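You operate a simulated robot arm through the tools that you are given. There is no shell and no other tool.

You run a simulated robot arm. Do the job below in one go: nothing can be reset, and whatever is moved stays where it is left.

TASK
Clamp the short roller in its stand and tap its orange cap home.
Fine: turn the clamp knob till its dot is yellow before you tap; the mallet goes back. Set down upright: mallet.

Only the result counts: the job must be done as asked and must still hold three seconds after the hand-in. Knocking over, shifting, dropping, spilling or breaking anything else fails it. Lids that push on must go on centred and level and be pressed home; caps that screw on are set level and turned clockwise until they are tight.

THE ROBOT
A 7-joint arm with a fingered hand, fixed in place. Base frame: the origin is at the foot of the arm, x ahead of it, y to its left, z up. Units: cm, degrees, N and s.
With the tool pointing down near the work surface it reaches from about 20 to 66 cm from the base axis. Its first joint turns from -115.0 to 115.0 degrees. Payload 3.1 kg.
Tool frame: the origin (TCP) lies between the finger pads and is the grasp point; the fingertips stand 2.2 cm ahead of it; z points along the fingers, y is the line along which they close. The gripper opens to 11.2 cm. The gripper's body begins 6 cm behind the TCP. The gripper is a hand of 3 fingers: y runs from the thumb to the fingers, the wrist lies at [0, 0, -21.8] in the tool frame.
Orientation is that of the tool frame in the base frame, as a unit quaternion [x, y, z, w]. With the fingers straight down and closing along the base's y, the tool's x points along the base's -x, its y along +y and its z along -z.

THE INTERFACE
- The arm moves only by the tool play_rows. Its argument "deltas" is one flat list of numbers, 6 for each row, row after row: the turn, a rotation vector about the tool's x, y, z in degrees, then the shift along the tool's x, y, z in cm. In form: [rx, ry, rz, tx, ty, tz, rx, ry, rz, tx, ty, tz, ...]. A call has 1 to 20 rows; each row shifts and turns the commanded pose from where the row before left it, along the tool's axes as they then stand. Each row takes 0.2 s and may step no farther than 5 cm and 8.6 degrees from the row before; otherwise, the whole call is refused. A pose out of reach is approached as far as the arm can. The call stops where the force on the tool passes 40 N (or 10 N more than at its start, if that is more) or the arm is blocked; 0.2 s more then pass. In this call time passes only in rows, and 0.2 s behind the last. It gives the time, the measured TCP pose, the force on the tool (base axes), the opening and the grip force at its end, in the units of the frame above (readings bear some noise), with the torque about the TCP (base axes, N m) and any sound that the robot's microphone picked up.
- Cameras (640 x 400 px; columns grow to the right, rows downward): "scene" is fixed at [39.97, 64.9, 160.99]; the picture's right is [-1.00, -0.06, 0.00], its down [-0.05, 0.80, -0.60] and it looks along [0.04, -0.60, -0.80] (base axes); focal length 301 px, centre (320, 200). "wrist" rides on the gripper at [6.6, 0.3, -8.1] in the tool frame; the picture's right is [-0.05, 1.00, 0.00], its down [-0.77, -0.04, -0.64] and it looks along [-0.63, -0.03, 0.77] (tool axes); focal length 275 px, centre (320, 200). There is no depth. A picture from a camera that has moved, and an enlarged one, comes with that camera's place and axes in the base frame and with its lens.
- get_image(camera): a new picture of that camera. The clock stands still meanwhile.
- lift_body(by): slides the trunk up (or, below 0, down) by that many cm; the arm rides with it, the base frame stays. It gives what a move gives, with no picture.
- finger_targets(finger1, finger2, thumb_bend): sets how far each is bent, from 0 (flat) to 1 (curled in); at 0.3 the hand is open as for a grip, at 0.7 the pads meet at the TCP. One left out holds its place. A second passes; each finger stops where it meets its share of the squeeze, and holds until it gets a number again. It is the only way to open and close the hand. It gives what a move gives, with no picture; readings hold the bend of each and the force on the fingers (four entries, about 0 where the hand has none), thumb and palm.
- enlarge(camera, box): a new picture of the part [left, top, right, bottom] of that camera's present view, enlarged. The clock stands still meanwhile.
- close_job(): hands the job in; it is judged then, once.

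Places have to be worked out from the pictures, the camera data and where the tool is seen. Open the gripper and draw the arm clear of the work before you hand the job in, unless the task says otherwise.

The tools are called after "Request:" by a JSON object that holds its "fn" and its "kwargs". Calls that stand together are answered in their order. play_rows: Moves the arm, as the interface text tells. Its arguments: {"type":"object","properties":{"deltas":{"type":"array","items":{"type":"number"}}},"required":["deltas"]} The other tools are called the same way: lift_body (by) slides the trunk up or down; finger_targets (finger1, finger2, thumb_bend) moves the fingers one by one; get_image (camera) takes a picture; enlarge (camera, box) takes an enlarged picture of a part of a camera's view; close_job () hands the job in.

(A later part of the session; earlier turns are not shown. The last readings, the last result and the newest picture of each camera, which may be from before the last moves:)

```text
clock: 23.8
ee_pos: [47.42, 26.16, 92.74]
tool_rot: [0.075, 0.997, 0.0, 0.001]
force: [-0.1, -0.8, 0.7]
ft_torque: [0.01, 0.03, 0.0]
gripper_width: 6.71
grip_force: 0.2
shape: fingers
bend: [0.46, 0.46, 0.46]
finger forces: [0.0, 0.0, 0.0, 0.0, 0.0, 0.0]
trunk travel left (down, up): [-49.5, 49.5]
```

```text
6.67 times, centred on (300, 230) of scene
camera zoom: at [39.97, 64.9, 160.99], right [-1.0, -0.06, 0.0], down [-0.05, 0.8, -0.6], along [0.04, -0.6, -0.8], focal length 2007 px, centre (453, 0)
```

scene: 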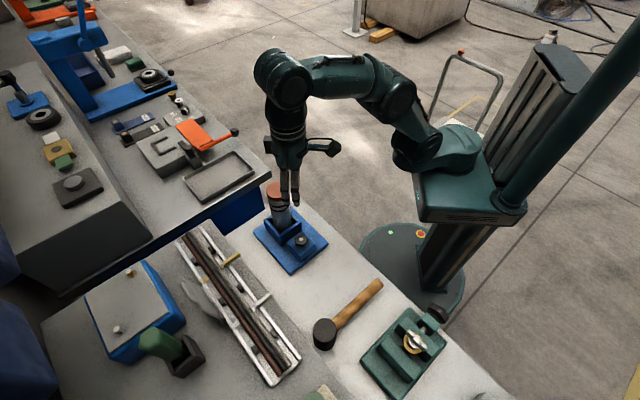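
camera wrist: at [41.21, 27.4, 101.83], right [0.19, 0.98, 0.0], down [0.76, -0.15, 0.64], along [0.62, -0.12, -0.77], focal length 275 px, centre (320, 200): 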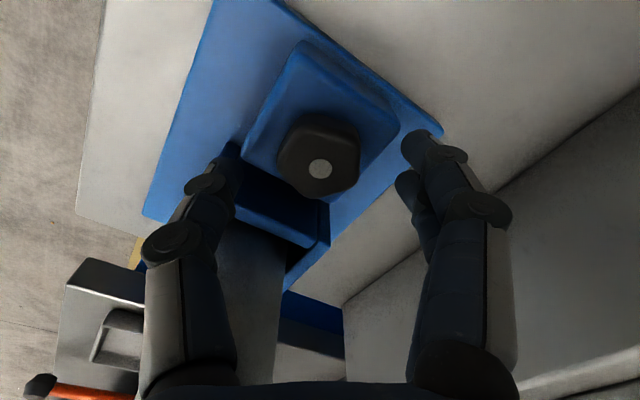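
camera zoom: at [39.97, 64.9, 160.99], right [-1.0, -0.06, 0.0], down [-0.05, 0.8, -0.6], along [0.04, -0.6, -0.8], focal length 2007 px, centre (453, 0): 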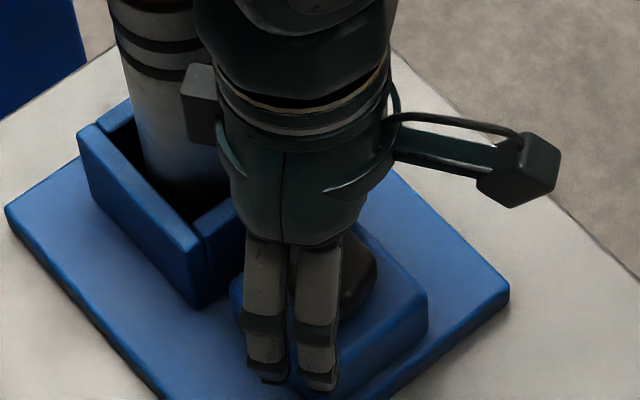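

Tips straddle the knob with no contact on the block. I close to the knob.

Request:
{"fn": "finger_targets", "kwargs": {"finger1": 0.55, "finger2": 0.55, "thumb_bend": 0.55}}

Request:
{"fn": "finger_targets", "kwargs": {"finger1": 0.62, "finger2": 0.62, "thumb_bend": 0.62}}

Request:
{"fn": "enlarge", "kwargs": {"camera": "wrist", "box": [180, 60, 500, 260]}}

Request:
{"fn": "enlarge", "kwargs": {"camera": "scene", "box": [265, 200, 335, 260]}}

```text
clock: 24.8
ee_pos: [47.49, 26.18, 92.77]
tool_rot: [0.075, 0.997, 0.001, 0.0]
force: [0.7, -0.5, 7.6]
ft_torque: [-0.03, 0.0, -0.01]
gripper_width: 4.35
grip_force: 3.5
shape: fingers
bend: [0.54, 0.55, 0.55]
finger forces: [2.2, 1.3, 0.0, 0.1, 3.8, 0.0]
trunk travel left (down, up): [-49.5, 49.5]
```

```text
clock: 25.8
ee_pos: [47.56, 26.29, 92.68]
tool_rot: [0.076, 0.997, -0.001, 0.0]
force: [-1.4, -0.5, 1.3]
ft_torque: [-0.01, 0.03, 0.0]
gripper_width: 3.05
grip_force: 3.1
shape: fingers
bend: [0.59, 0.6, 0.6]
finger forces: [2.4, 0.8, 0.1, 0.0, 3.3, 0.0]
trunk travel left (down, up): [-49.5, 49.5]
```

```text
2.00 times, centred on (340, 160) of wrist
camera zoom: at [41.03, 27.42, 100.69], right [0.19, 0.98, 0.0], down [0.76, -0.15, 0.64], along [0.62, -0.12, -0.77], focal length 551 px, centre (280, 280)
```

zoom: 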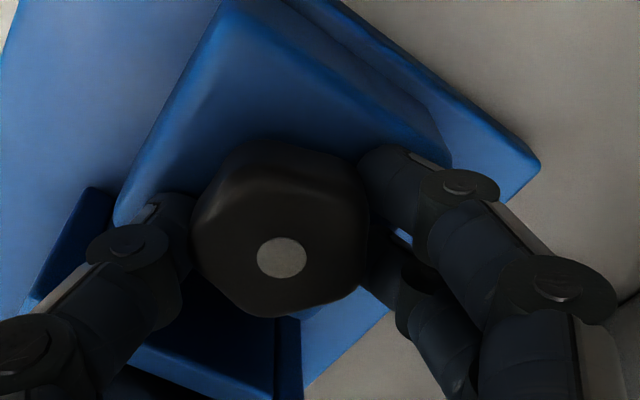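

```text
6.67 times, centred on (300, 230) of scene
camera zoom: at [39.97, 64.9, 160.99], right [-1.0, -0.06, 0.0], down [-0.05, 0.8, -0.6], along [0.04, -0.6, -0.8], focal length 2007 px, centre (453, 0)
```

zoom: 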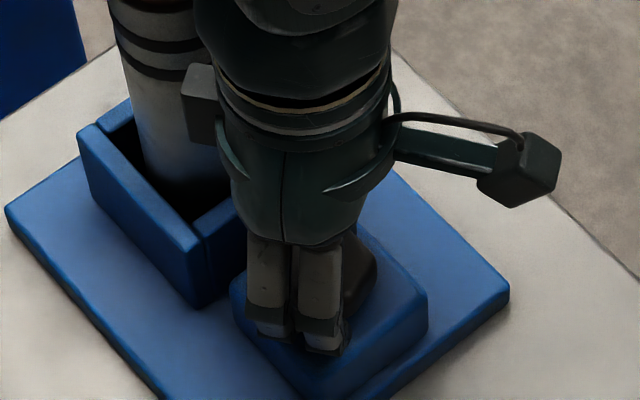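

Only 3 N grip so far; I ask for more closure to firm it up.

Request:
{"fn": "finger_targets", "kwargs": {"finger1": 0.7, "finger2": 0.7, "thumb_bend": 0.7}}

Request:
{"fn": "enlarge", "kwargs": {"camera": "wrist", "box": [180, 60, 500, 260]}}

```text
clock: 26.8
ee_pos: [47.48, 26.3, 92.8]
tool_rot: [0.074, 0.997, 0.0, 0.001]
force: [-1.8, -0.4, -3.1]
ft_torque: [-0.01, 0.05, 0.01]
gripper_width: 2.89
grip_force: 11.7
shape: fingers
bend: [0.61, 0.62, 0.63]
finger forces: [6.7, 4.7, 0.0, 0.1, 11.0, 0.0]
trunk travel left (down, up): [-49.5, 49.5]
```

```text
2.00 times, centred on (340, 160) of wrist
camera zoom: at [41.05, 27.45, 100.68], right [0.19, 0.98, 0.0], down [0.76, -0.15, 0.64], along [0.62, -0.12, -0.77], focal length 551 px, centre (280, 280)
```

zoom: 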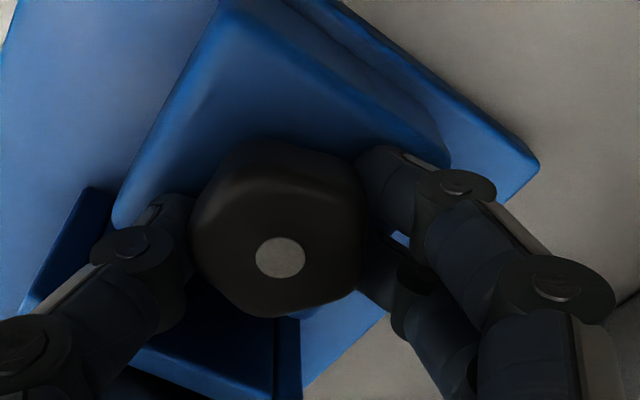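

Grip is now 11.7 N. I turn clockwise (tool +z) 24° and check the dot and knob.

Request:
{"fn": "play_rows", "kwargs": {"deltas": [0, 0, 6, 0, 0, 0, 0, 0, 6, 0, 0, 0, 0, 0, 6, 0, 0, 0, 0, 0, 6, 0, 0, 0]}}

Request:
{"fn": "get_image", "kwargs": {"camera": "wrist"}}

Request:
{"fn": "enlarge", "kwargs": {"camera": "scene", "box": [260, 190, 340, 260]}}

```text
clock: 27.8
ee_pos: [47.43, 26.1, 92.77]
tool_rot: [0.282, 0.96, 0.0, 0.001]
force: [-2.3, 1.2, -2.5]
ft_torque: [0.05, 0.06, 0.0]
gripper_width: 2.92
grip_force: 11.6
shape: fingers
bend: [0.61, 0.62, 0.63]
finger forces: [6.5, 4.6, 0.0, 0.1, 11.3, 0.0]
trunk travel left (down, up): [-49.5, 49.5]
```

```text
taken
camera wrist: at [42.12, 29.93, 100.68], right [0.58, 0.82, 0.0], down [0.63, -0.45, 0.64], along [0.52, -0.37, -0.77], focal length 275 px, centre (320, 200)
```

wrist: 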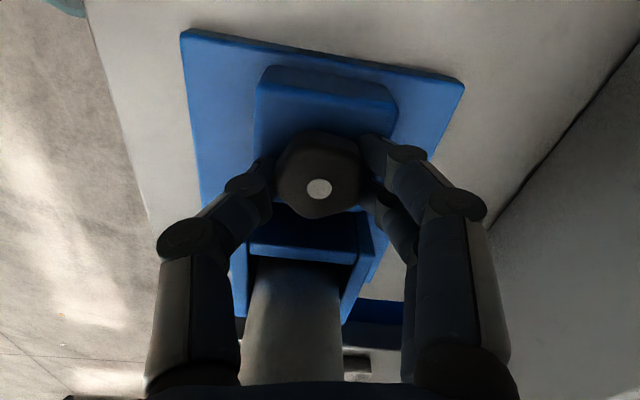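

```text
5.71 times, centred on (300, 225) of scene
camera zoom: at [39.97, 64.9, 160.99], right [-1.0, -0.06, 0.0], down [-0.05, 0.8, -0.6], along [0.04, -0.6, -0.8], focal length 1720 px, centre (434, 57)
```

zoom: 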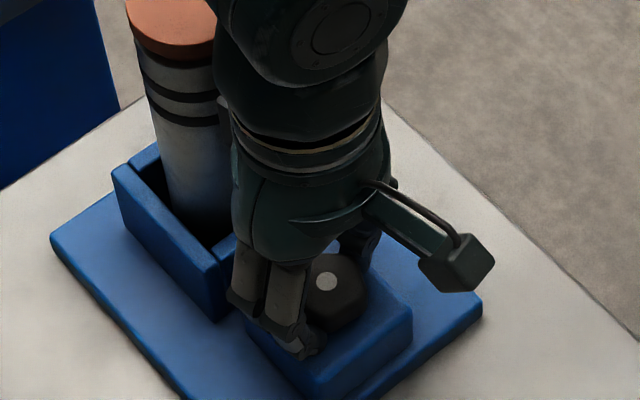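

The knob turned along with the hand, dot still white, no notable torque. I continue another 24°.

Request:
{"fn": "play_rows", "kwargs": {"deltas": [0, 0, 6, 0, 0, 0, 0, 0, 6, 0, 0, 0, 0, 0, 6, 0, 0, 0, 0, 0, 6, 0, 0, 0]}}

Request:
{"fn": "enlarge", "kwargs": {"camera": "wrist", "box": [200, 60, 440, 260]}}

Request:
{"fn": "enlarge", "kwargs": {"camera": "scene", "box": [260, 190, 340, 260]}}

```text
clock: 28.8
ee_pos: [47.33, 26.15, 92.6]
tool_rot: [0.474, 0.881, -0.001, 0.0]
force: [-2.4, -0.2, -4.5]
ft_torque: [0.0, 0.06, 0.0]
gripper_width: 2.91
grip_force: 10.9
shape: fingers
bend: [0.61, 0.63, 0.63]
finger forces: [6.1, 4.4, 0.0, 0.1, 12.1, 0.0]
trunk travel left (down, up): [-49.5, 49.5]
```

```text
2.00 times, centred on (320, 160) of wrist
camera zoom: at [44.16, 31.78, 100.7], right [0.86, 0.51, 0.0], down [0.39, -0.66, 0.64], along [0.32, -0.55, -0.77], focal length 551 px, centre (320, 280)
```

zoom: 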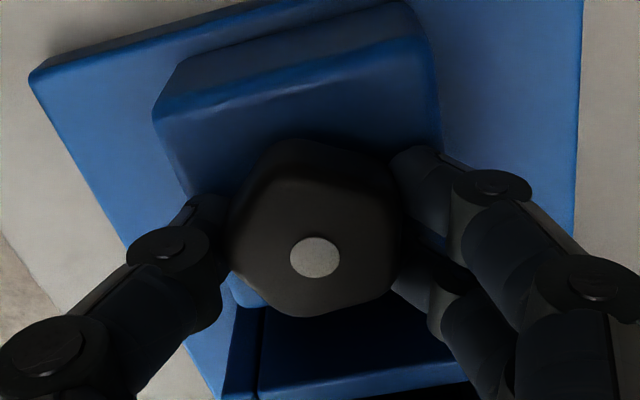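

```text
5.71 times, centred on (300, 225) of scene
camera zoom: at [39.97, 64.9, 160.99], right [-1.0, -0.06, 0.0], down [-0.05, 0.8, -0.6], along [0.04, -0.6, -0.8], focal length 1720 px, centre (434, 57)
```

zoom: 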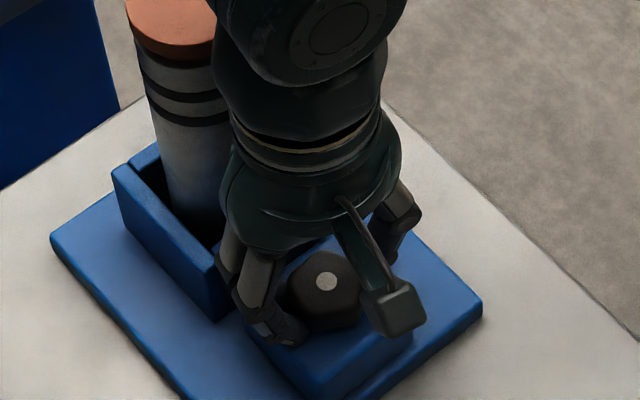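

Yaw ≈ 57°, dot still white. I turn 27° more.

Request:
{"fn": "play_rows", "kwargs": {"deltas": [0, 0, 6, 0, 0, 0, 0, 0, 6, 0, 0, 0, 0, 0, 6, 0, 0, 0, 0, 0, 6, 0, 0, 0, 0, 0, 3, 0, 0, 0]}}

Request:
{"fn": "enlarge", "kwargs": {"camera": "wrist", "box": [200, 60, 440, 260]}}

Request:
{"fn": "enlarge", "kwargs": {"camera": "scene", "box": [260, 190, 340, 260]}}

```text
clock: 30.0
ee_pos: [47.39, 26.17, 92.7]
tool_rot: [0.667, 0.745, 0.001, 0.001]
force: [-2.6, -2.0, -3.0]
ft_torque: [-0.05, 0.07, -0.01]
gripper_width: 2.88
grip_force: 11.6
shape: fingers
bend: [0.61, 0.63, 0.63]
finger forces: [5.6, 5.2, 0.0, 0.1, 12.8, 0.0]
trunk travel left (down, up): [-49.5, 49.5]
```

```text
2.00 times, centred on (320, 160) of wrist
camera zoom: at [47.07, 32.64, 100.68], right [1.0, 0.06, 0.0], down [0.05, -0.77, 0.64], along [0.04, -0.63, -0.77], focal length 551 px, centre (320, 280)
```

zoom: 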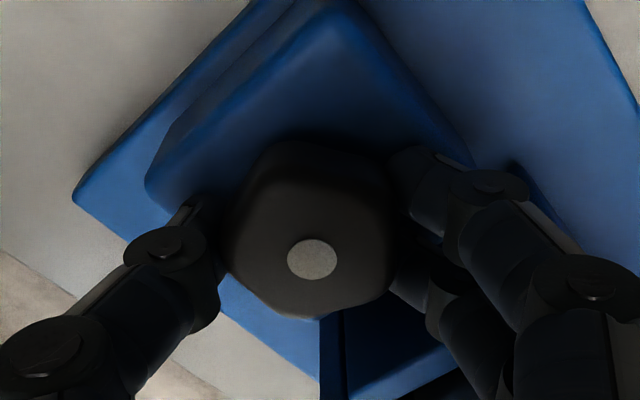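

```text
5.71 times, centred on (300, 225) of scene
camera zoom: at [39.97, 64.9, 160.99], right [-1.0, -0.06, 0.0], down [-0.05, 0.8, -0.6], along [0.04, -0.6, -0.8], focal length 1720 px, centre (434, 57)
```

zoom: 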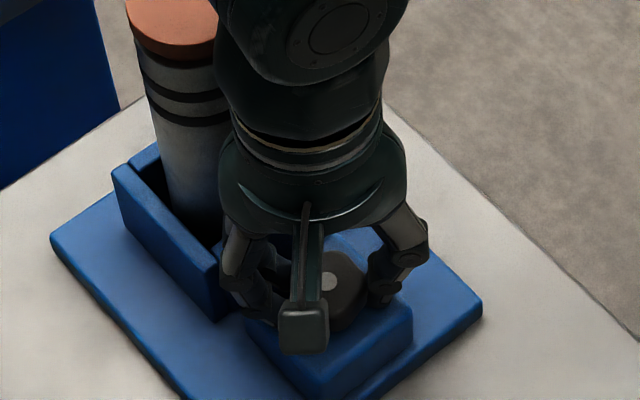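

75° turned; the dot remains white and the torque is low. I open slightly, swing back 72° (one pentagon step) and regrip.

Request:
{"fn": "finger_targets", "kwargs": {"finger1": 0.51, "finger2": 0.51, "thumb_bend": 0.51}}

Request:
{"fn": "play_rows", "kwargs": {"deltas": [0, 0, -8, 0, 0, 0, 0, 0, -8, 0, 0, 0, 0, 0, -8, 0, 0, 0, 0, 0, -8, 0, 0, 0, 0, 0, -8, 0, 0, 0, 0, 0, -8, 0, 0, 0, 0, 0, -8, 0, 0, 0, 0, 0, -8, 0, 0, 0, 0, 0, -8, 0, 0, 0]}}

Request:
{"fn": "enlarge", "kwargs": {"camera": "wrist", "box": [200, 60, 440, 260]}}

Request:
{"fn": "enlarge", "kwargs": {"camera": "scene", "box": [260, 190, 340, 260]}}

```text
clock: 31.0
ee_pos: [47.41, 26.13, 92.72]
tool_rot: [0.666, 0.746, 0.001, 0.0]
force: [3.7, 3.0, 17.5]
ft_torque: [-0.02, 0.41, -0.04]
gripper_width: 4.68
grip_force: 8.3
shape: fingers
bend: [0.51, 0.51, 0.54]
finger forces: [0.0, 0.9, 0.0, 0.0, 15.7, 0.0]
trunk travel left (down, up): [-49.5, 49.5]
```

```text
clock: 33.0
ee_pos: [47.41, 26.28, 92.63]
tool_rot: [0.1, 0.995, 0.0, 0.001]
force: [-3.5, 1.8, 2.6]
ft_torque: [0.08, 0.12, -0.2]
gripper_width: 5.9
grip_force: 4.3
shape: fingers
bend: [0.48, 0.51, 0.5]
finger forces: [2.9, 0.0, 0.1, 0.1, 5.0, 0.0]
trunk travel left (down, up): [-49.5, 49.5]
```

```text
2.00 times, centred on (320, 160) of wrist
camera zoom: at [41.11, 27.74, 100.63], right [0.24, 0.97, 0.0], down [0.75, -0.19, 0.64], along [0.62, -0.15, -0.77], focal length 551 px, centre (320, 280)
```

zoom: 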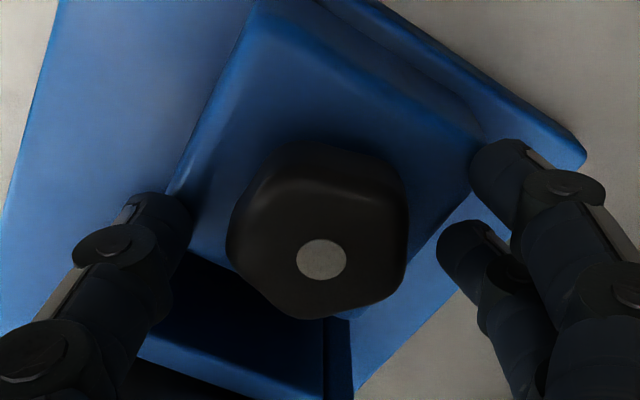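

```text
5.71 times, centred on (300, 225) of scene
camera zoom: at [39.97, 64.9, 160.99], right [-1.0, -0.06, 0.0], down [-0.05, 0.8, -0.6], along [0.04, -0.6, -0.8], focal length 1720 px, centre (434, 57)
```

zoom: 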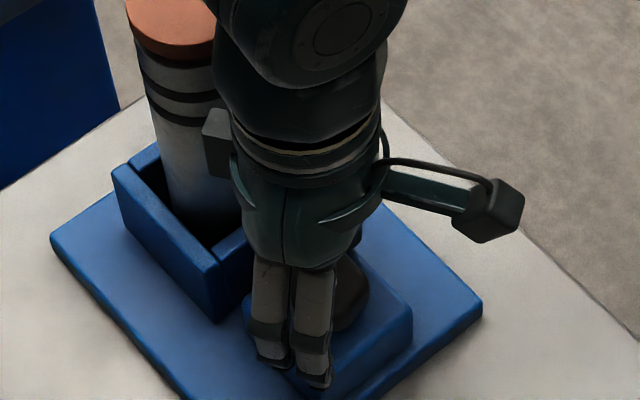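

Fingertips brushed the block while opening (17 N vertical), so I raise the hand 0.4 cm before regripping. Stand position looks unchanged.

Request:
{"fn": "play_rows", "kwargs": {"deltas": [0, 0, 0, 0, 0, -0.2, 0, 0, 0, 0, 0, -0.25]}}

Request:
{"fn": "finger_targets", "kwargs": {"finger1": 0.7, "finger2": 0.7, "thumb_bend": 0.7}}

Request:
{"fn": "enlarge", "kwargs": {"camera": "wrist", "box": [200, 60, 440, 260]}}

```text
clock: 33.6
ee_pos: [47.67, 26.21, 92.98]
tool_rot: [0.1, 0.995, 0.0, 0.001]
force: [0.3, -0.5, 0.0]
ft_torque: [0.0, -0.01, -0.01]
gripper_width: 5.3
grip_force: 0.0
shape: fingers
bend: [0.51, 0.51, 0.51]
finger forces: [0.0, 0.1, 0.0, 0.0, 0.1, 0.1]
trunk travel left (down, up): [-49.5, 49.5]
```

```text
clock: 34.6
ee_pos: [47.61, 26.21, 93.07]
tool_rot: [0.101, 0.995, 0.0, 0.0]
force: [0.8, -0.2, -3.2]
ft_torque: [-0.02, -0.01, 0.02]
gripper_width: 2.97
grip_force: 10.1
shape: fingers
bend: [0.6, 0.63, 0.64]
finger forces: [6.5, 4.1, 0.0, 0.0, 10.9, 0.0]
trunk travel left (down, up): [-49.5, 49.5]
```

```text
2.00 times, centred on (320, 160) of wrist
camera zoom: at [41.31, 27.71, 100.97], right [0.25, 0.97, 0.0], down [0.75, -0.19, 0.64], along [0.62, -0.16, -0.77], focal length 551 px, centre (320, 280)
```

zoom: 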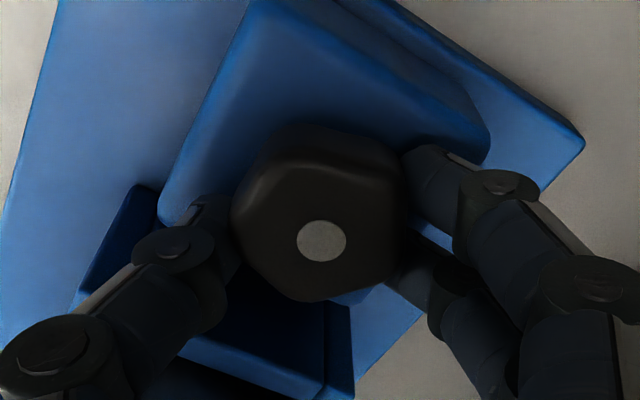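

Clean grip at 10 N. I turn clockwise another 36°, then check.

Request:
{"fn": "play_rows", "kwargs": {"deltas": [0, 0, 6, 0, 0, 0, 0, 0, 6, 0, 0, 0, 0, 0, 6, 0, 0, 0, 0, 0, 6, 0, 0, 0, 0, 0, 6, 0, 0, 0, 0, 0, 6, 0, 0, 0]}}

Request:
{"fn": "enlarge", "kwargs": {"camera": "wrist", "box": [200, 60, 440, 260]}}

Request:
{"fn": "enlarge", "kwargs": {"camera": "scene", "box": [260, 190, 340, 260]}}

```text
clock: 36.0
ee_pos: [47.69, 26.04, 92.89]
tool_rot: [0.404, 0.915, -0.001, 0.0]
force: [-0.5, -5.0, -6.3]
ft_torque: [-0.11, 0.01, 0.01]
gripper_width: 2.96
grip_force: 10.1
shape: fingers
bend: [0.6, 0.63, 0.64]
finger forces: [5.3, 3.8, 0.0, 0.0, 12.2, 0.0]
trunk travel left (down, up): [-49.5, 49.5]
```

```text
2.00 times, centred on (320, 160) of wrist
camera zoom: at [43.45, 31.1, 101.0], right [0.77, 0.64, 0.0], down [0.49, -0.59, 0.64], along [0.41, -0.49, -0.77], focal length 551 px, centre (320, 280)
```

zoom: 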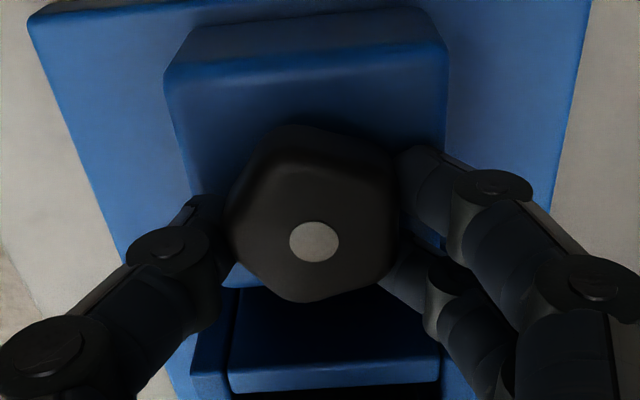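

```text
5.71 times, centred on (300, 225) of scene
camera zoom: at [39.97, 64.9, 160.99], right [-1.0, -0.06, 0.0], down [-0.05, 0.8, -0.6], along [0.04, -0.6, -0.8], focal length 1720 px, centre (434, 57)
```

zoom: 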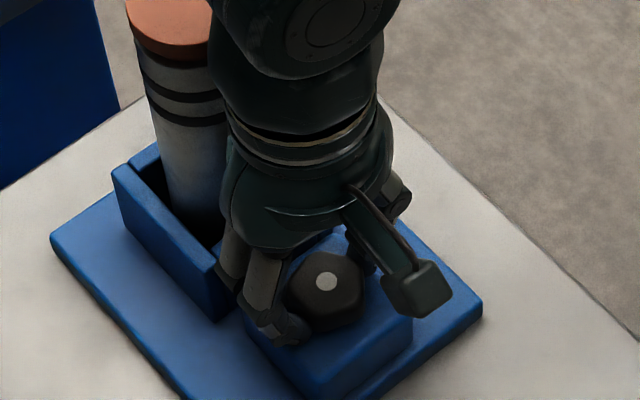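

111° in total, still white. I trim the centring slightly and continue 36°.

Request:
{"fn": "play_rows", "kwargs": {"deltas": [0, 0, 6, 0.15, -0.1, 0, 0, 0, 6, 0, 0, 0, 0, 0, 6, 0, 0, 0, 0, 0, 6, 0, 0, 0, 0, 0, 6, 0, 0, 0, 0, 0, 6, 0, 0, 0]}}

Request:
{"fn": "enlarge", "kwargs": {"camera": "wrist", "box": [200, 60, 440, 260]}}

Request:
{"fn": "enlarge", "kwargs": {"camera": "scene", "box": [260, 190, 340, 260]}}

```text
clock: 37.4
ee_pos: [47.42, 26.02, 92.98]
tool_rot: [0.668, 0.744, -0.001, 0.0]
force: [-3.1, -11.5, -9.4]
ft_torque: [-0.24, 0.06, 0.05]
gripper_width: 2.94
grip_force: 11.5
shape: fingers
bend: [0.6, 0.63, 0.63]
finger forces: [4.8, 5.5, 0.0, 0.0, 12.3, 0.0]
trunk travel left (down, up): [-49.5, 49.5]
```

```text
2.00 times, centred on (320, 160) of wrist
camera zoom: at [47.08, 32.54, 101.06], right [1.0, 0.06, 0.0], down [0.05, -0.77, 0.64], along [0.04, -0.63, -0.77], focal length 551 px, centre (320, 280)
```

zoom: 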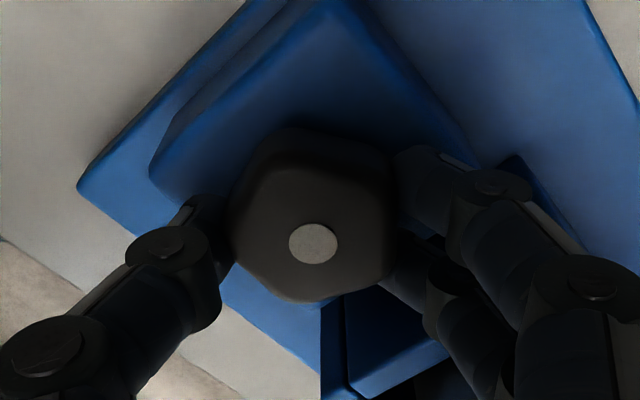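

```text
5.71 times, centred on (300, 225) of scene
camera zoom: at [39.97, 64.9, 160.99], right [-1.0, -0.06, 0.0], down [-0.05, 0.8, -0.6], along [0.04, -0.6, -0.8], focal length 1720 px, centre (434, 57)
```

zoom: 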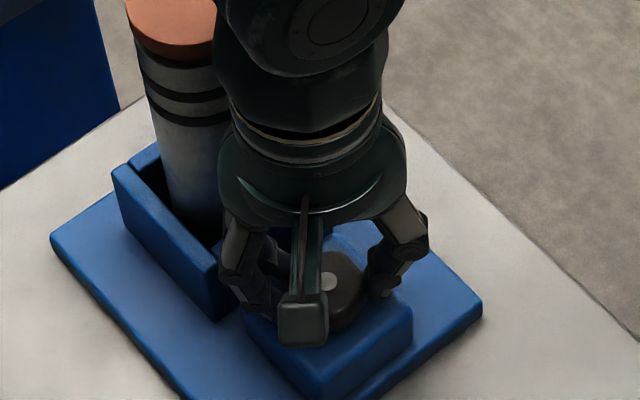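

147° total, still white; the hand is being dragged sideways/down a bit, so I release, swing back 72° and recentre for the next bite.

Request:
{"fn": "finger_targets", "kwargs": {"finger1": 0.5, "finger2": 0.5, "thumb_bend": 0.5}}

Request:
{"fn": "play_rows", "kwargs": {"deltas": [0, 0, -8, 0, 0, 0, 0, 0, -8, 0, 0, 0, 0, 0, -8, 0, 0, 0, 0, 0, -8, 0, 0, 0, 0, 0, -8, 0, 0, 0, 0, 0, -8, 0, 0, 0, 0, 0, -8, 0, 0, 0, 0, 0, -8, 0, 0, 0, 0, 0, -8, 0, 0, 0]}}

Request:
{"fn": "enlarge", "kwargs": {"camera": "wrist", "box": [200, 60, 440, 260]}}

Request:
{"fn": "enlarge", "kwargs": {"camera": "scene", "box": [260, 190, 340, 260]}}

```text
clock: 38.4
ee_pos: [47.31, 26.19, 92.96]
tool_rot: [0.667, 0.745, 0.001, 0.0]
force: [0.5, 0.2, -0.3]
ft_torque: [0.04, -0.02, -0.01]
gripper_width: 5.41
grip_force: 0.0
shape: fingers
bend: [0.5, 0.5, 0.5]
finger forces: [0.1, 0.1, 0.0, 0.1, 0.0, 0.0]
trunk travel left (down, up): [-49.5, 49.5]
```

```text
clock: 40.4
ee_pos: [47.36, 26.2, 93.13]
tool_rot: [0.1, 0.995, 0.0, 0.001]
force: [0.3, -0.2, -0.1]
ft_torque: [-0.05, 0.01, -0.02]
gripper_width: 5.47
grip_force: 0.2
shape: fingers
bend: [0.5, 0.5, 0.5]
finger forces: [0.1, 0.0, 0.0, 0.0, 0.0, 0.0]
trunk travel left (down, up): [-49.5, 49.5]
```

```text
2.00 times, centred on (320, 160) of wrist
camera zoom: at [41.03, 27.68, 101.1], right [0.24, 0.97, 0.0], down [0.75, -0.19, 0.64], along [0.62, -0.15, -0.77], focal length 551 px, centre (320, 280)
```

zoom: 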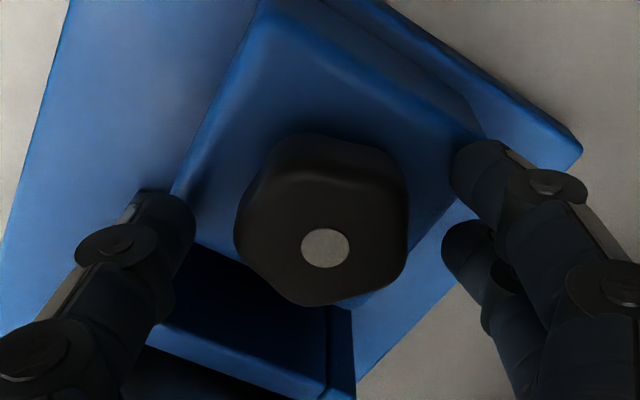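

```text
5.71 times, centred on (300, 225) of scene
camera zoom: at [39.97, 64.9, 160.99], right [-1.0, -0.06, 0.0], down [-0.05, 0.8, -0.6], along [0.04, -0.6, -0.8], focal length 1720 px, centre (434, 57)
```

zoom: 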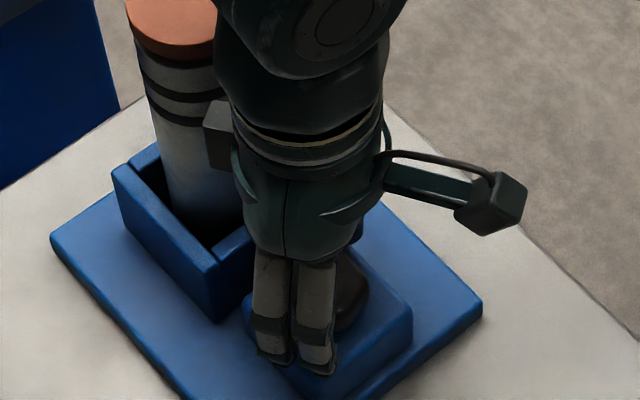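

Stand unmoved, knob flat lined up with the fingers again. I nudge +0.1 in tool y, grip and turn 36°.

Request:
{"fn": "play_rows", "kwargs": {"deltas": [0, 0, 0, 0, 0.1, 0.05]}}

Request:
{"fn": "finger_targets", "kwargs": {"finger1": 0.7, "finger2": 0.7, "thumb_bend": 0.7}}

Request:
{"fn": "play_rows", "kwargs": {"deltas": [0, 0, 6, 0, 0, 0, 0, 0, 6, 0, 0, 0, 0, 0, 6, 0, 0, 0, 0, 0, 6, 0, 0, 0, 0, 0, 6, 0, 0, 0, 0, 0, 6, 0, 0, 0]}}

Request:
{"fn": "enlarge", "kwargs": {"camera": "wrist", "box": [200, 60, 440, 260]}}

Request:
{"fn": "enlarge", "kwargs": {"camera": "scene", "box": [260, 190, 340, 260]}}

```text
clock: 40.8
ee_pos: [47.29, 26.27, 93.06]
tool_rot: [0.101, 0.995, 0.0, 0.001]
force: [-0.6, -0.1, 0.7]
ft_torque: [-0.02, 0.01, 0.0]
gripper_width: 5.43
grip_force: 0.0
shape: fingers
bend: [0.5, 0.5, 0.5]
finger forces: [0.0, 0.1, 0.0, 0.0, 0.1, 0.0]
trunk travel left (down, up): [-49.5, 49.5]
```

```text
clock: 41.8
ee_pos: [47.31, 26.31, 93.11]
tool_rot: [0.102, 0.995, 0.0, 0.0]
force: [-0.8, 0.0, -3.4]
ft_torque: [0.01, 0.02, 0.04]
gripper_width: 2.88
grip_force: 11.0
shape: fingers
bend: [0.61, 0.62, 0.63]
finger forces: [6.1, 5.2, 0.0, 0.0, 11.1, 0.0]
trunk travel left (down, up): [-49.5, 49.5]
```

```text
clock: 43.2
ee_pos: [47.37, 26.37, 93.1]
tool_rot: [0.405, 0.915, 0.0, 0.0]
force: [-1.5, -1.4, -3.1]
ft_torque: [-0.04, 0.03, 0.0]
gripper_width: 2.84
grip_force: 11.3
shape: fingers
bend: [0.62, 0.62, 0.63]
finger forces: [5.6, 5.2, 0.0, 0.0, 12.2, 0.1]
trunk travel left (down, up): [-49.5, 49.5]
```

```text
2.00 times, centred on (320, 160) of wrist
camera zoom: at [43.23, 31.3, 100.99], right [0.77, 0.64, 0.0], down [0.49, -0.59, 0.64], along [0.41, -0.49, -0.77], focal length 551 px, centre (320, 280)
```

zoom: 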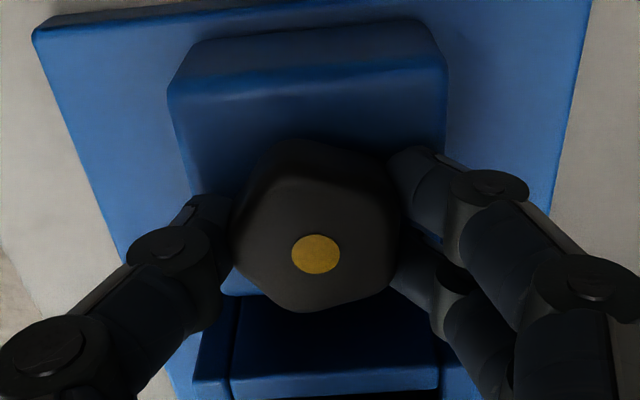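

```text
5.71 times, centred on (300, 225) of scene
camera zoom: at [39.97, 64.9, 160.99], right [-1.0, -0.06, 0.0], down [-0.05, 0.8, -0.6], along [0.04, -0.6, -0.8], focal length 1720 px, centre (434, 57)
```

zoom: 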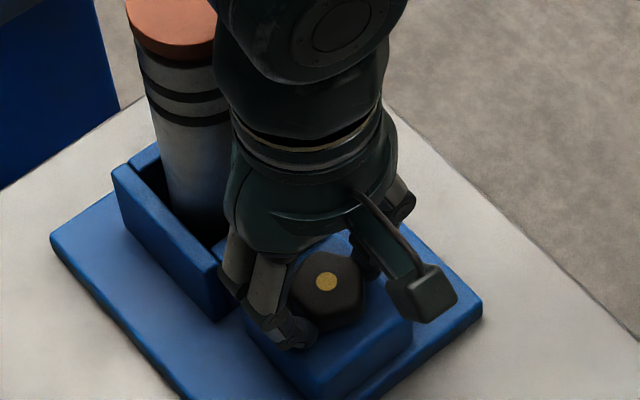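

The dot is now yellow (about 183° turned). I release without turning further.

Request:
{"fn": "finger_targets", "kwargs": {"finger1": 0.48, "finger2": 0.48, "thumb_bend": 0.48}}

Request:
{"fn": "enlarge", "kwargs": {"camera": "wrist", "box": [200, 60, 440, 260]}}

```text
clock: 44.2
ee_pos: [47.46, 26.28, 93.04]
tool_rot: [0.403, 0.915, 0.0, 0.0]
force: [-0.3, 0.6, 0.0]
ft_torque: [-0.02, 0.04, -0.02]
gripper_width: 6.01
grip_force: 0.1
shape: fingers
bend: [0.48, 0.48, 0.48]
finger forces: [0.0, 0.0, 0.0, 0.0, 0.0, 0.0]
trunk travel left (down, up): [-49.5, 49.5]
```

```text
2.00 times, centred on (320, 160) of wrist
camera zoom: at [43.22, 31.32, 101.01], right [0.77, 0.64, 0.0], down [0.49, -0.59, 0.64], along [0.41, -0.49, -0.77], focal length 551 px, centre (320, 280)
```

zoom: 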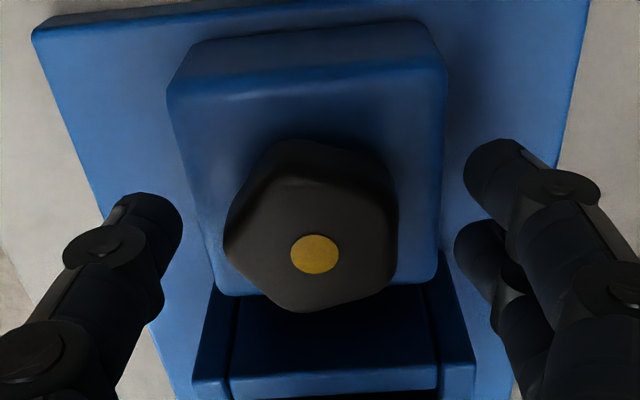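

The dot stays yellow with the hand clear. I raise the trunk 20 cm out of the stand, then swing yaw to −45° (across the mallet handle) above everything.

Request:
{"fn": "lift_body", "kwargs": {"by": 20}}

Request:
{"fn": "play_rows", "kwargs": {"deltas": [0, 0, -8.4, 0, 0, 0, 0, 0, -8.4, 0, 0, 0, 0, 0, -8.4, 0, 0, 0, 0, 0, -8.4, 0, 0, 0, 0, 0, -8.4, 0, 0, 0, 0, 0, -8.4, 0, 0, 0, 0, 0, -8.4, 0, 0, 0, 0, 0, -8.4, 0, 0, 0, 0, 0, -8.4, 0, 0, 0, 0, 0, -8.4, 0, 0, 0, 0, 0, -8.4, 0, 0, 0]}}

Request:
{"fn": "enlarge", "kwargs": {"camera": "scene", "box": [240, 170, 340, 270]}}

Request:
{"fn": "enlarge", "kwargs": {"camera": "scene", "box": [290, 260, 400, 370]}}

```text
clock: 46.4
ee_pos: [47.42, 26.3, 113.14]
tool_rot: [0.403, 0.915, 0.0, 0.0]
force: [1.0, 0.5, -0.4]
ft_torque: [0.01, 0.0, -0.02]
gripper_width: 6.0
grip_force: 0.0
shape: fingers
bend: [0.48, 0.48, 0.48]
finger forces: [0.0, 0.0, 0.0, 0.0, 0.1, 0.0]
trunk travel left (down, up): [-69.5, 29.5]
```

```text
clock: 48.8
ee_pos: [47.17, 26.31, 113.0]
tool_rot: [-0.382, 0.924, 0.0, 0.0]
force: [0.2, 0.6, -0.4]
ft_torque: [0.01, -0.01, 0.0]
gripper_width: 6.02
grip_force: 0.1
shape: fingers
bend: [0.48, 0.48, 0.48]
finger forces: [0.0, 0.1, 0.0, 0.0, 0.0, 0.0]
trunk travel left (down, up): [-69.5, 29.5]
```

```text
4.00 times, centred on (290, 220) of scene
camera zoom: at [39.97, 64.9, 160.99], right [-1.0, -0.06, 0.0], down [-0.05, 0.8, -0.6], along [0.04, -0.6, -0.8], focal length 1204 px, centre (440, 120)
```

zoom: 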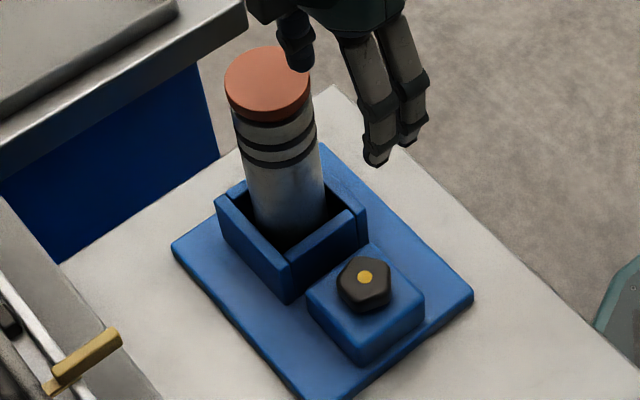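

```text
3.64 times, centred on (345, 315) of scene
camera zoom: at [39.97, 64.9, 160.99], right [-1.0, -0.06, 0.0], down [-0.05, 0.8, -0.6], along [0.04, -0.6, -0.8], focal length 1095 px, centre (229, -218)
```

zoom: 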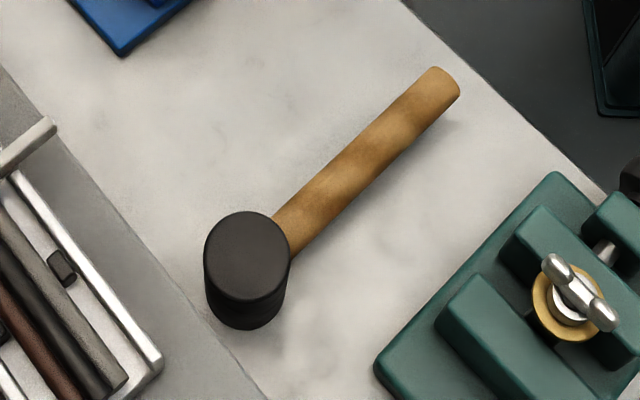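

Mallet: head Ø≈5 at ≈[40.1, 48.6], top z≈93, handle running toward ≈[27.6, 35.8] (45°). I move above the head for a close wrist view.

Request:
{"fn": "play_rows", "kwargs": {"deltas": [0, 0, 0, -1.7, 3.44, 0, 0, 0, 0, -1.7, 3.44, 0, 0, 0, 0, -1.7, 3.44, 0, 0, 0, 0, -1.7, 3.44, 0, 0, 0, 0, -1.7, 3.44, 0, 0, 0, 0, -1.7, 3.44, 0]}}

Request:
{"fn": "finger_targets", "kwargs": {"finger1": 0.3, "finger2": 0.3, "thumb_bend": 0.3}}

Request:
{"fn": "get_image", "kwargs": {"camera": "wrist"}}

Request:
{"fn": "get_image", "kwargs": {"camera": "scene"}}

```text
clock: 50.2
ee_pos: [37.52, 45.56, 111.61]
tool_rot: [-0.381, 0.924, -0.002, 0.0]
force: [-0.2, -0.2, -0.4]
ft_torque: [-0.01, -0.03, -0.01]
gripper_width: 6.04
grip_force: 0.1
shape: fingers
bend: [0.48, 0.48, 0.48]
finger forces: [0.0, 0.1, 0.1, 0.0, 0.0, 0.0]
out of reach, approached as far as the arm can: row 5, 6
trunk travel left (down, up): [-69.5, 29.5]
```

```text
clock: 51.2
ee_pos: [37.78, 45.38, 111.71]
tool_rot: [-0.381, 0.925, 0.001, 0.001]
force: [-0.3, 0.0, 0.0]
ft_torque: [-0.01, -0.02, -0.04]
gripper_width: 11.11
grip_force: 0.0
shape: fingers
bend: [0.3, 0.3, 0.3]
finger forces: [0.0, 0.0, 0.1, 0.0, 0.0, 0.1]
trunk travel left (down, up): [-69.5, 29.5]
```

```text
taken
camera wrist: at [32.97, 40.83, 119.74], right [-0.67, 0.74, 0.0], down [0.57, 0.52, 0.64], along [0.47, 0.43, -0.77], focal length 275 px, centre (320, 200)
```

wrist: 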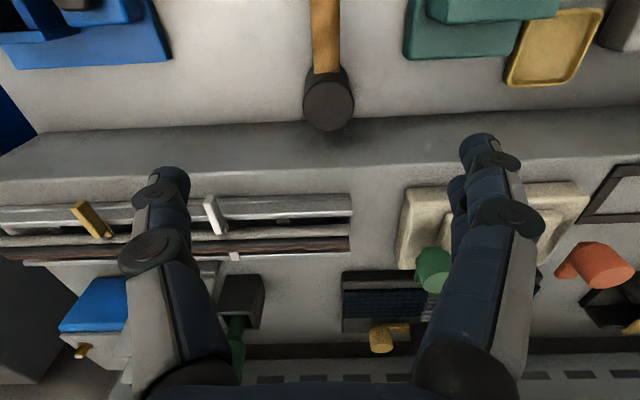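

```text
taken
```

scene: 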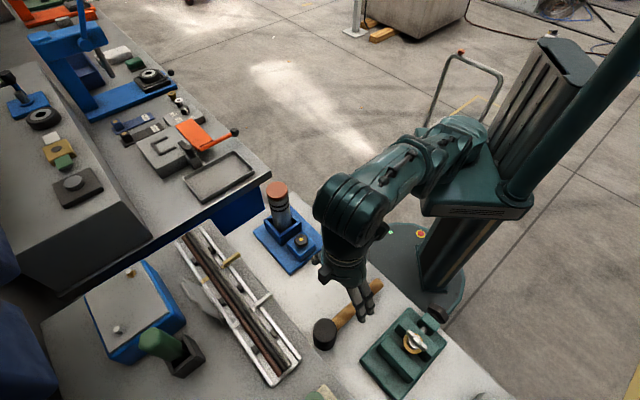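

Head top ≈ [40.0, 48.4, 92.4], Ø5; that is at the edge of reach. I enlarge the mallet to see handle details.

Request:
{"fn": "enlarge", "kwargs": {"camera": "wrist", "box": [250, 0, 410, 140]}}

Request:
{"fn": "enlarge", "kwargs": {"camera": "scene", "box": [270, 170, 330, 240]}}

```text
2.86 times, centred on (330, 70) of wrist
camera zoom: at [32.97, 40.83, 119.74], right [-0.67, 0.74, 0.0], down [0.57, 0.52, 0.64], along [0.47, 0.43, -0.77], focal length 786 px, centre (291, 571)
```

zoom: 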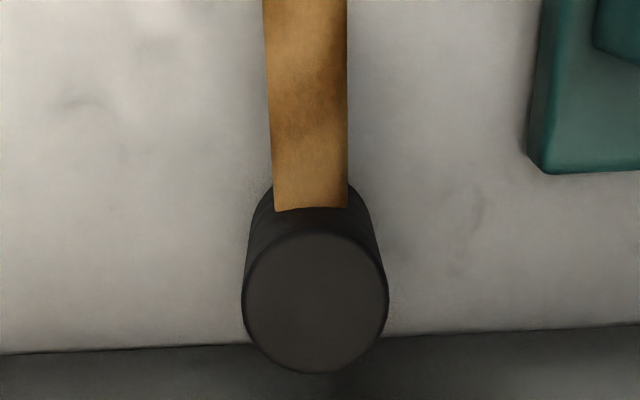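

```text
5.71 times, centred on (300, 205) of scene
camera zoom: at [39.97, 64.9, 160.99], right [-1.0, -0.06, 0.0], down [-0.05, 0.8, -0.6], along [0.04, -0.6, -0.8], focal length 1720 px, centre (434, 171)
```

zoom: 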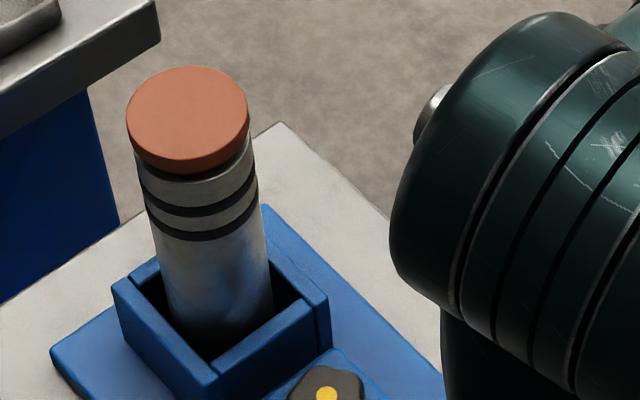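

I'll grip the head itself (in line with the blow). To reach its radius, the arm must sit lower relative to the trunk: raise the trunk 15 cm and lower the arm by the same.

Request:
{"fn": "lift_body", "kwargs": {"by": 15}}

Request:
{"fn": "play_rows", "kwargs": {"deltas": [0, 0, 0, 0, 0, 4, 0, 0, 0, 0, 0, 4, 0, 0, 0, 0, 0, 4, 0, 0, 0, 0, 0, 4, 0, 0, 0, 0, 0, 4]}}

Request:
{"fn": "get_image", "kwargs": {"camera": "wrist"}}

```text
clock: 53.0
ee_pos: [37.76, 45.41, 126.77]
tool_rot: [-0.381, 0.924, 0.0, 0.002]
force: [-0.5, -0.8, 0.2]
ft_torque: [0.03, 0.01, 0.04]
gripper_width: 11.13
grip_force: 0.1
shape: fingers
bend: [0.3, 0.3, 0.3]
finger forces: [0.0, 0.0, 0.0, 0.0, 0.0, 0.1]
trunk travel left (down, up): [-84.5, 14.5]
```

```text
clock: 54.2
ee_pos: [37.63, 45.71, 106.61]
tool_rot: [-0.38, 0.925, 0.0, 0.0]
force: [-0.6, -0.3, -0.4]
ft_torque: [-0.02, 0.01, 0.0]
gripper_width: 11.13
grip_force: 0.0
shape: fingers
bend: [0.3, 0.3, 0.3]
finger forces: [0.0, 0.0, 0.0, 0.1, 0.1, 0.1]
trunk travel left (down, up): [-84.5, 14.5]
```

```text
taken
camera wrist: at [32.84, 41.13, 114.69], right [-0.67, 0.74, 0.0], down [0.57, 0.52, 0.64], along [0.47, 0.43, -0.77], focal length 275 px, centre (320, 200)
```

wrist: 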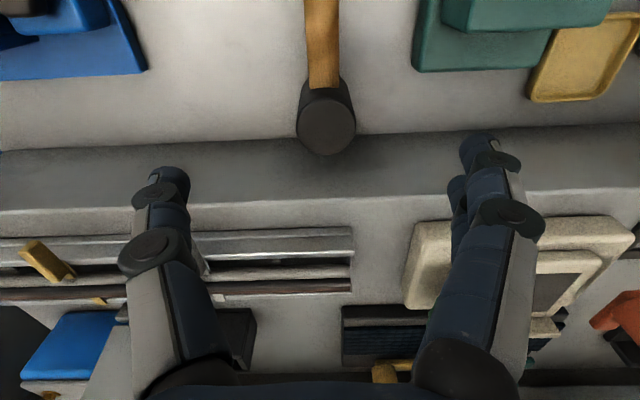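

Head centre recomputes to [39.98, 48.38]. I shift outward 3.55 cm over it to test reach.

Request:
{"fn": "play_rows", "kwargs": {"deltas": [0, 0, 0, -1.78, 0.12, 0, 0, 0, 0, -1.77, 0.12, 0]}}

Request:
{"fn": "get_image", "kwargs": {"camera": "wrist"}}

Request:
{"fn": "get_image", "kwargs": {"camera": "scene"}}

```text
clock: 54.8
ee_pos: [39.92, 48.27, 106.63]
tool_rot: [-0.381, 0.924, 0.0, 0.0]
force: [-0.8, 0.2, -0.4]
ft_torque: [0.03, 0.0, -0.01]
gripper_width: 11.12
grip_force: 0.0
shape: fingers
bend: [0.3, 0.3, 0.3]
finger forces: [0.1, 0.0, 0.0, 0.0, 0.0, 0.1]
trunk travel left (down, up): [-84.5, 14.5]
```

```text
taken
camera wrist: at [35.2, 43.83, 114.75], right [-0.67, 0.74, 0.0], down [0.57, 0.52, 0.64], along [0.47, 0.43, -0.77], focal length 275 px, centre (320, 200)
```

wrist: 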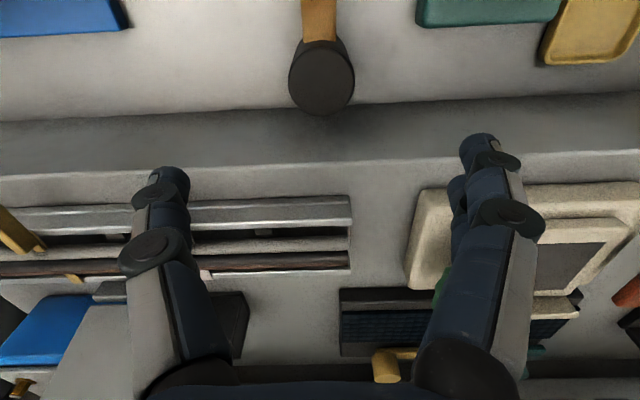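

```text
taken
```

scene: 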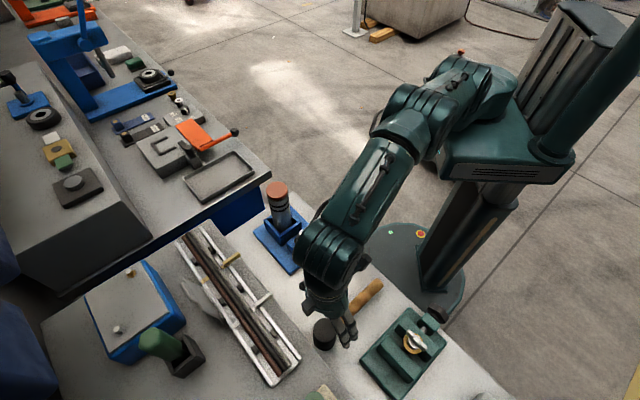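

Reached, and the head is on the tool axis. I lower the trunk 13 cm so the fingers straddle the head's upper part, then check.

Request:
{"fn": "lift_body", "kwargs": {"by": -13}}

Request:
{"fn": "get_image", "kwargs": {"camera": "wrist"}}

Request:
{"fn": "enlarge", "kwargs": {"camera": "scene", "box": [280, 260, 400, 370]}}

```text
clock: 56.3
ee_pos: [39.99, 48.3, 93.83]
tool_rot: [-0.381, 0.925, -0.001, 0.001]
force: [-0.7, 0.8, 0.1]
ft_torque: [0.0, -0.03, 0.01]
gripper_width: 11.12
grip_force: 0.0
shape: fingers
bend: [0.3, 0.3, 0.3]
finger forces: [0.0, 0.1, 0.1, 0.0, 0.1, 0.0]
trunk travel left (down, up): [-71.5, 27.5]
```

```text
taken
camera wrist: at [35.18, 43.75, 101.82], right [-0.67, 0.74, 0.0], down [0.57, 0.52, 0.64], along [0.47, 0.43, -0.77], focal length 275 px, centre (320, 200)
```

wrist: 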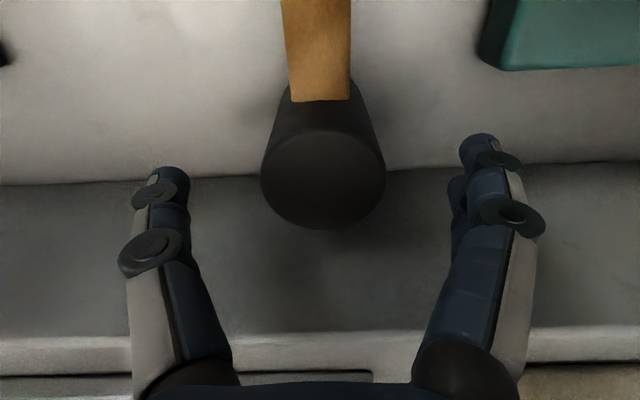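

```text
3.64 times, centred on (340, 315) of scene
camera zoom: at [39.97, 64.9, 160.99], right [-1.0, -0.06, 0.0], down [-0.05, 0.8, -0.6], along [0.04, -0.6, -0.8], focal length 1095 px, centre (247, -218)
```

zoom: 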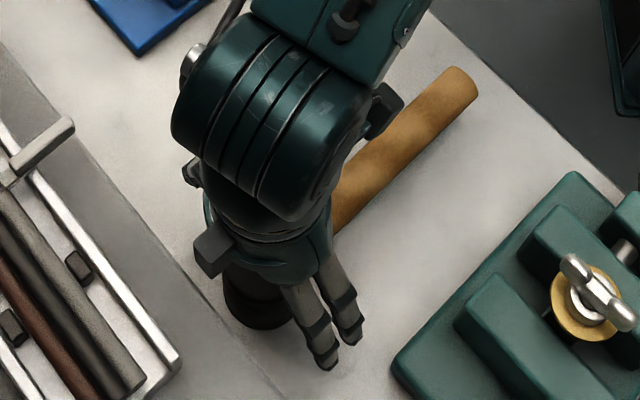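

All aligned: the head is centred and the fingers are clear of the vise. I lower the trunk 5.2 cm more to TCP z≈88.6.

Request:
{"fn": "lift_body", "kwargs": {"by": -5.2}}

Request:
{"fn": "get_image", "kwargs": {"camera": "wrist"}}

Request:
{"fn": "enlarge", "kwargs": {"camera": "scene", "box": [280, 260, 400, 370]}}

```text
clock: 57.3
ee_pos: [39.91, 48.32, 88.61]
tool_rot: [-0.381, 0.924, 0.001, 0.001]
force: [-0.9, 0.3, -0.8]
ft_torque: [0.01, -0.02, 0.0]
gripper_width: 11.12
grip_force: 0.0
shape: fingers
bend: [0.3, 0.3, 0.3]
finger forces: [0.0, 0.1, 0.1, 0.0, 0.1, 0.0]
trunk travel left (down, up): [-66.3, 32.7]
```

```text
taken
camera wrist: at [35.17, 43.74, 96.61], right [-0.67, 0.74, 0.0], down [0.57, 0.52, 0.64], along [0.47, 0.43, -0.77], focal length 275 px, centre (320, 200)
```

wrist: 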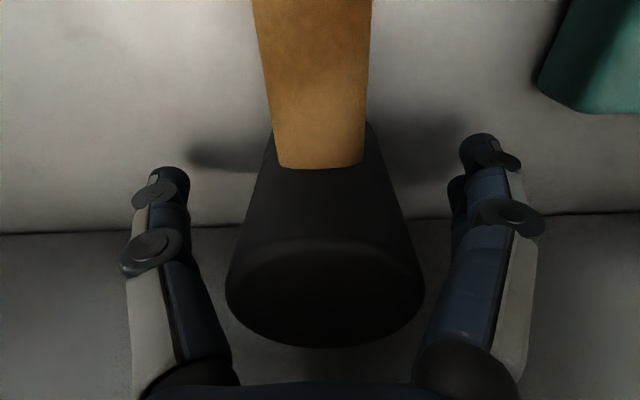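

```text
3.64 times, centred on (340, 315) of scene
camera zoom: at [39.97, 64.9, 160.99], right [-1.0, -0.06, 0.0], down [-0.05, 0.8, -0.6], along [0.04, -0.6, -0.8], focal length 1095 px, centre (247, -218)
```

zoom: 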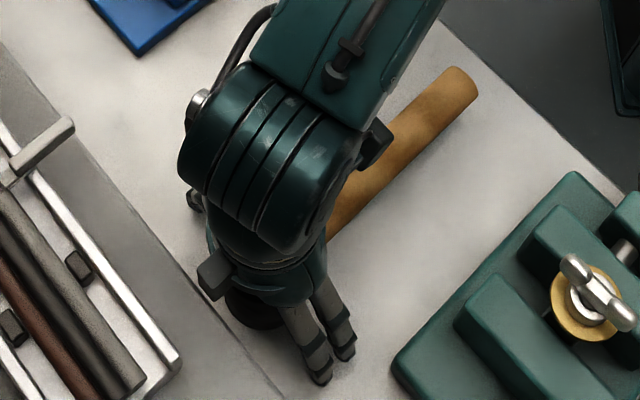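

Fingers flank the head, tips ≈1.6 cm above the bench. I make a 0.1 cm correction and close on the head.

Request:
{"fn": "play_rows", "kwargs": {"deltas": [0, 0, 0, 0, 0.12, 0]}}

Request:
{"fn": "finger_targets", "kwargs": {"finger1": 0.53, "finger2": 0.53, "thumb_bend": 0.53}}

Request:
{"fn": "finger_targets", "kwargs": {"finger1": 0.7, "finger2": 0.7, "thumb_bend": 0.7}}

Request:
{"fn": "get_image", "kwargs": {"camera": "wrist"}}

```text
clock: 57.7
ee_pos: [39.79, 48.46, 88.65]
tool_rot: [-0.381, 0.925, 0.0, 0.0]
force: [-0.6, 1.0, -0.1]
ft_torque: [0.0, -0.01, 0.0]
gripper_width: 11.11
grip_force: 0.0
shape: fingers
bend: [0.3, 0.3, 0.3]
finger forces: [0.0, 0.0, 0.0, 0.0, 0.0, 0.1]
trunk travel left (down, up): [-66.3, 32.7]
```

```text
clock: 58.7
ee_pos: [39.93, 48.31, 88.66]
tool_rot: [-0.381, 0.924, 0.0, 0.001]
force: [2.0, -0.9, 1.1]
ft_torque: [0.0, 0.03, 0.0]
gripper_width: 4.82
grip_force: 1.9
shape: fingers
bend: [0.53, 0.52, 0.53]
finger forces: [0.2, 0.7, 0.0, 0.0, 2.4, 0.0]
trunk travel left (down, up): [-66.3, 32.7]
```

```text
clock: 59.7
ee_pos: [39.81, 48.34, 88.69]
tool_rot: [-0.382, 0.924, 0.0, 0.0]
force: [0.0, -0.9, -0.9]
ft_torque: [-0.01, 0.05, -0.01]
gripper_width: 4.26
grip_force: 18.8
shape: fingers
bend: [0.57, 0.56, 0.6]
finger forces: [9.1, 9.8, 0.0, 0.0, 18.6, 0.0]
trunk travel left (down, up): [-66.3, 32.7]
```

```text
taken
camera wrist: at [34.99, 43.86, 96.6], right [-0.67, 0.74, 0.0], down [0.57, 0.52, 0.64], along [0.47, 0.43, -0.77], focal length 275 px, centre (320, 200)
```

wrist: 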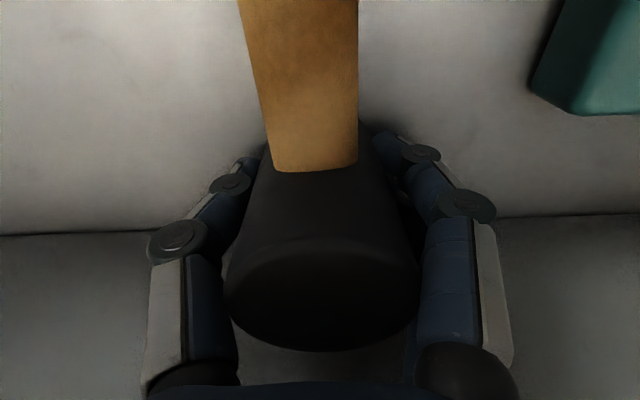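

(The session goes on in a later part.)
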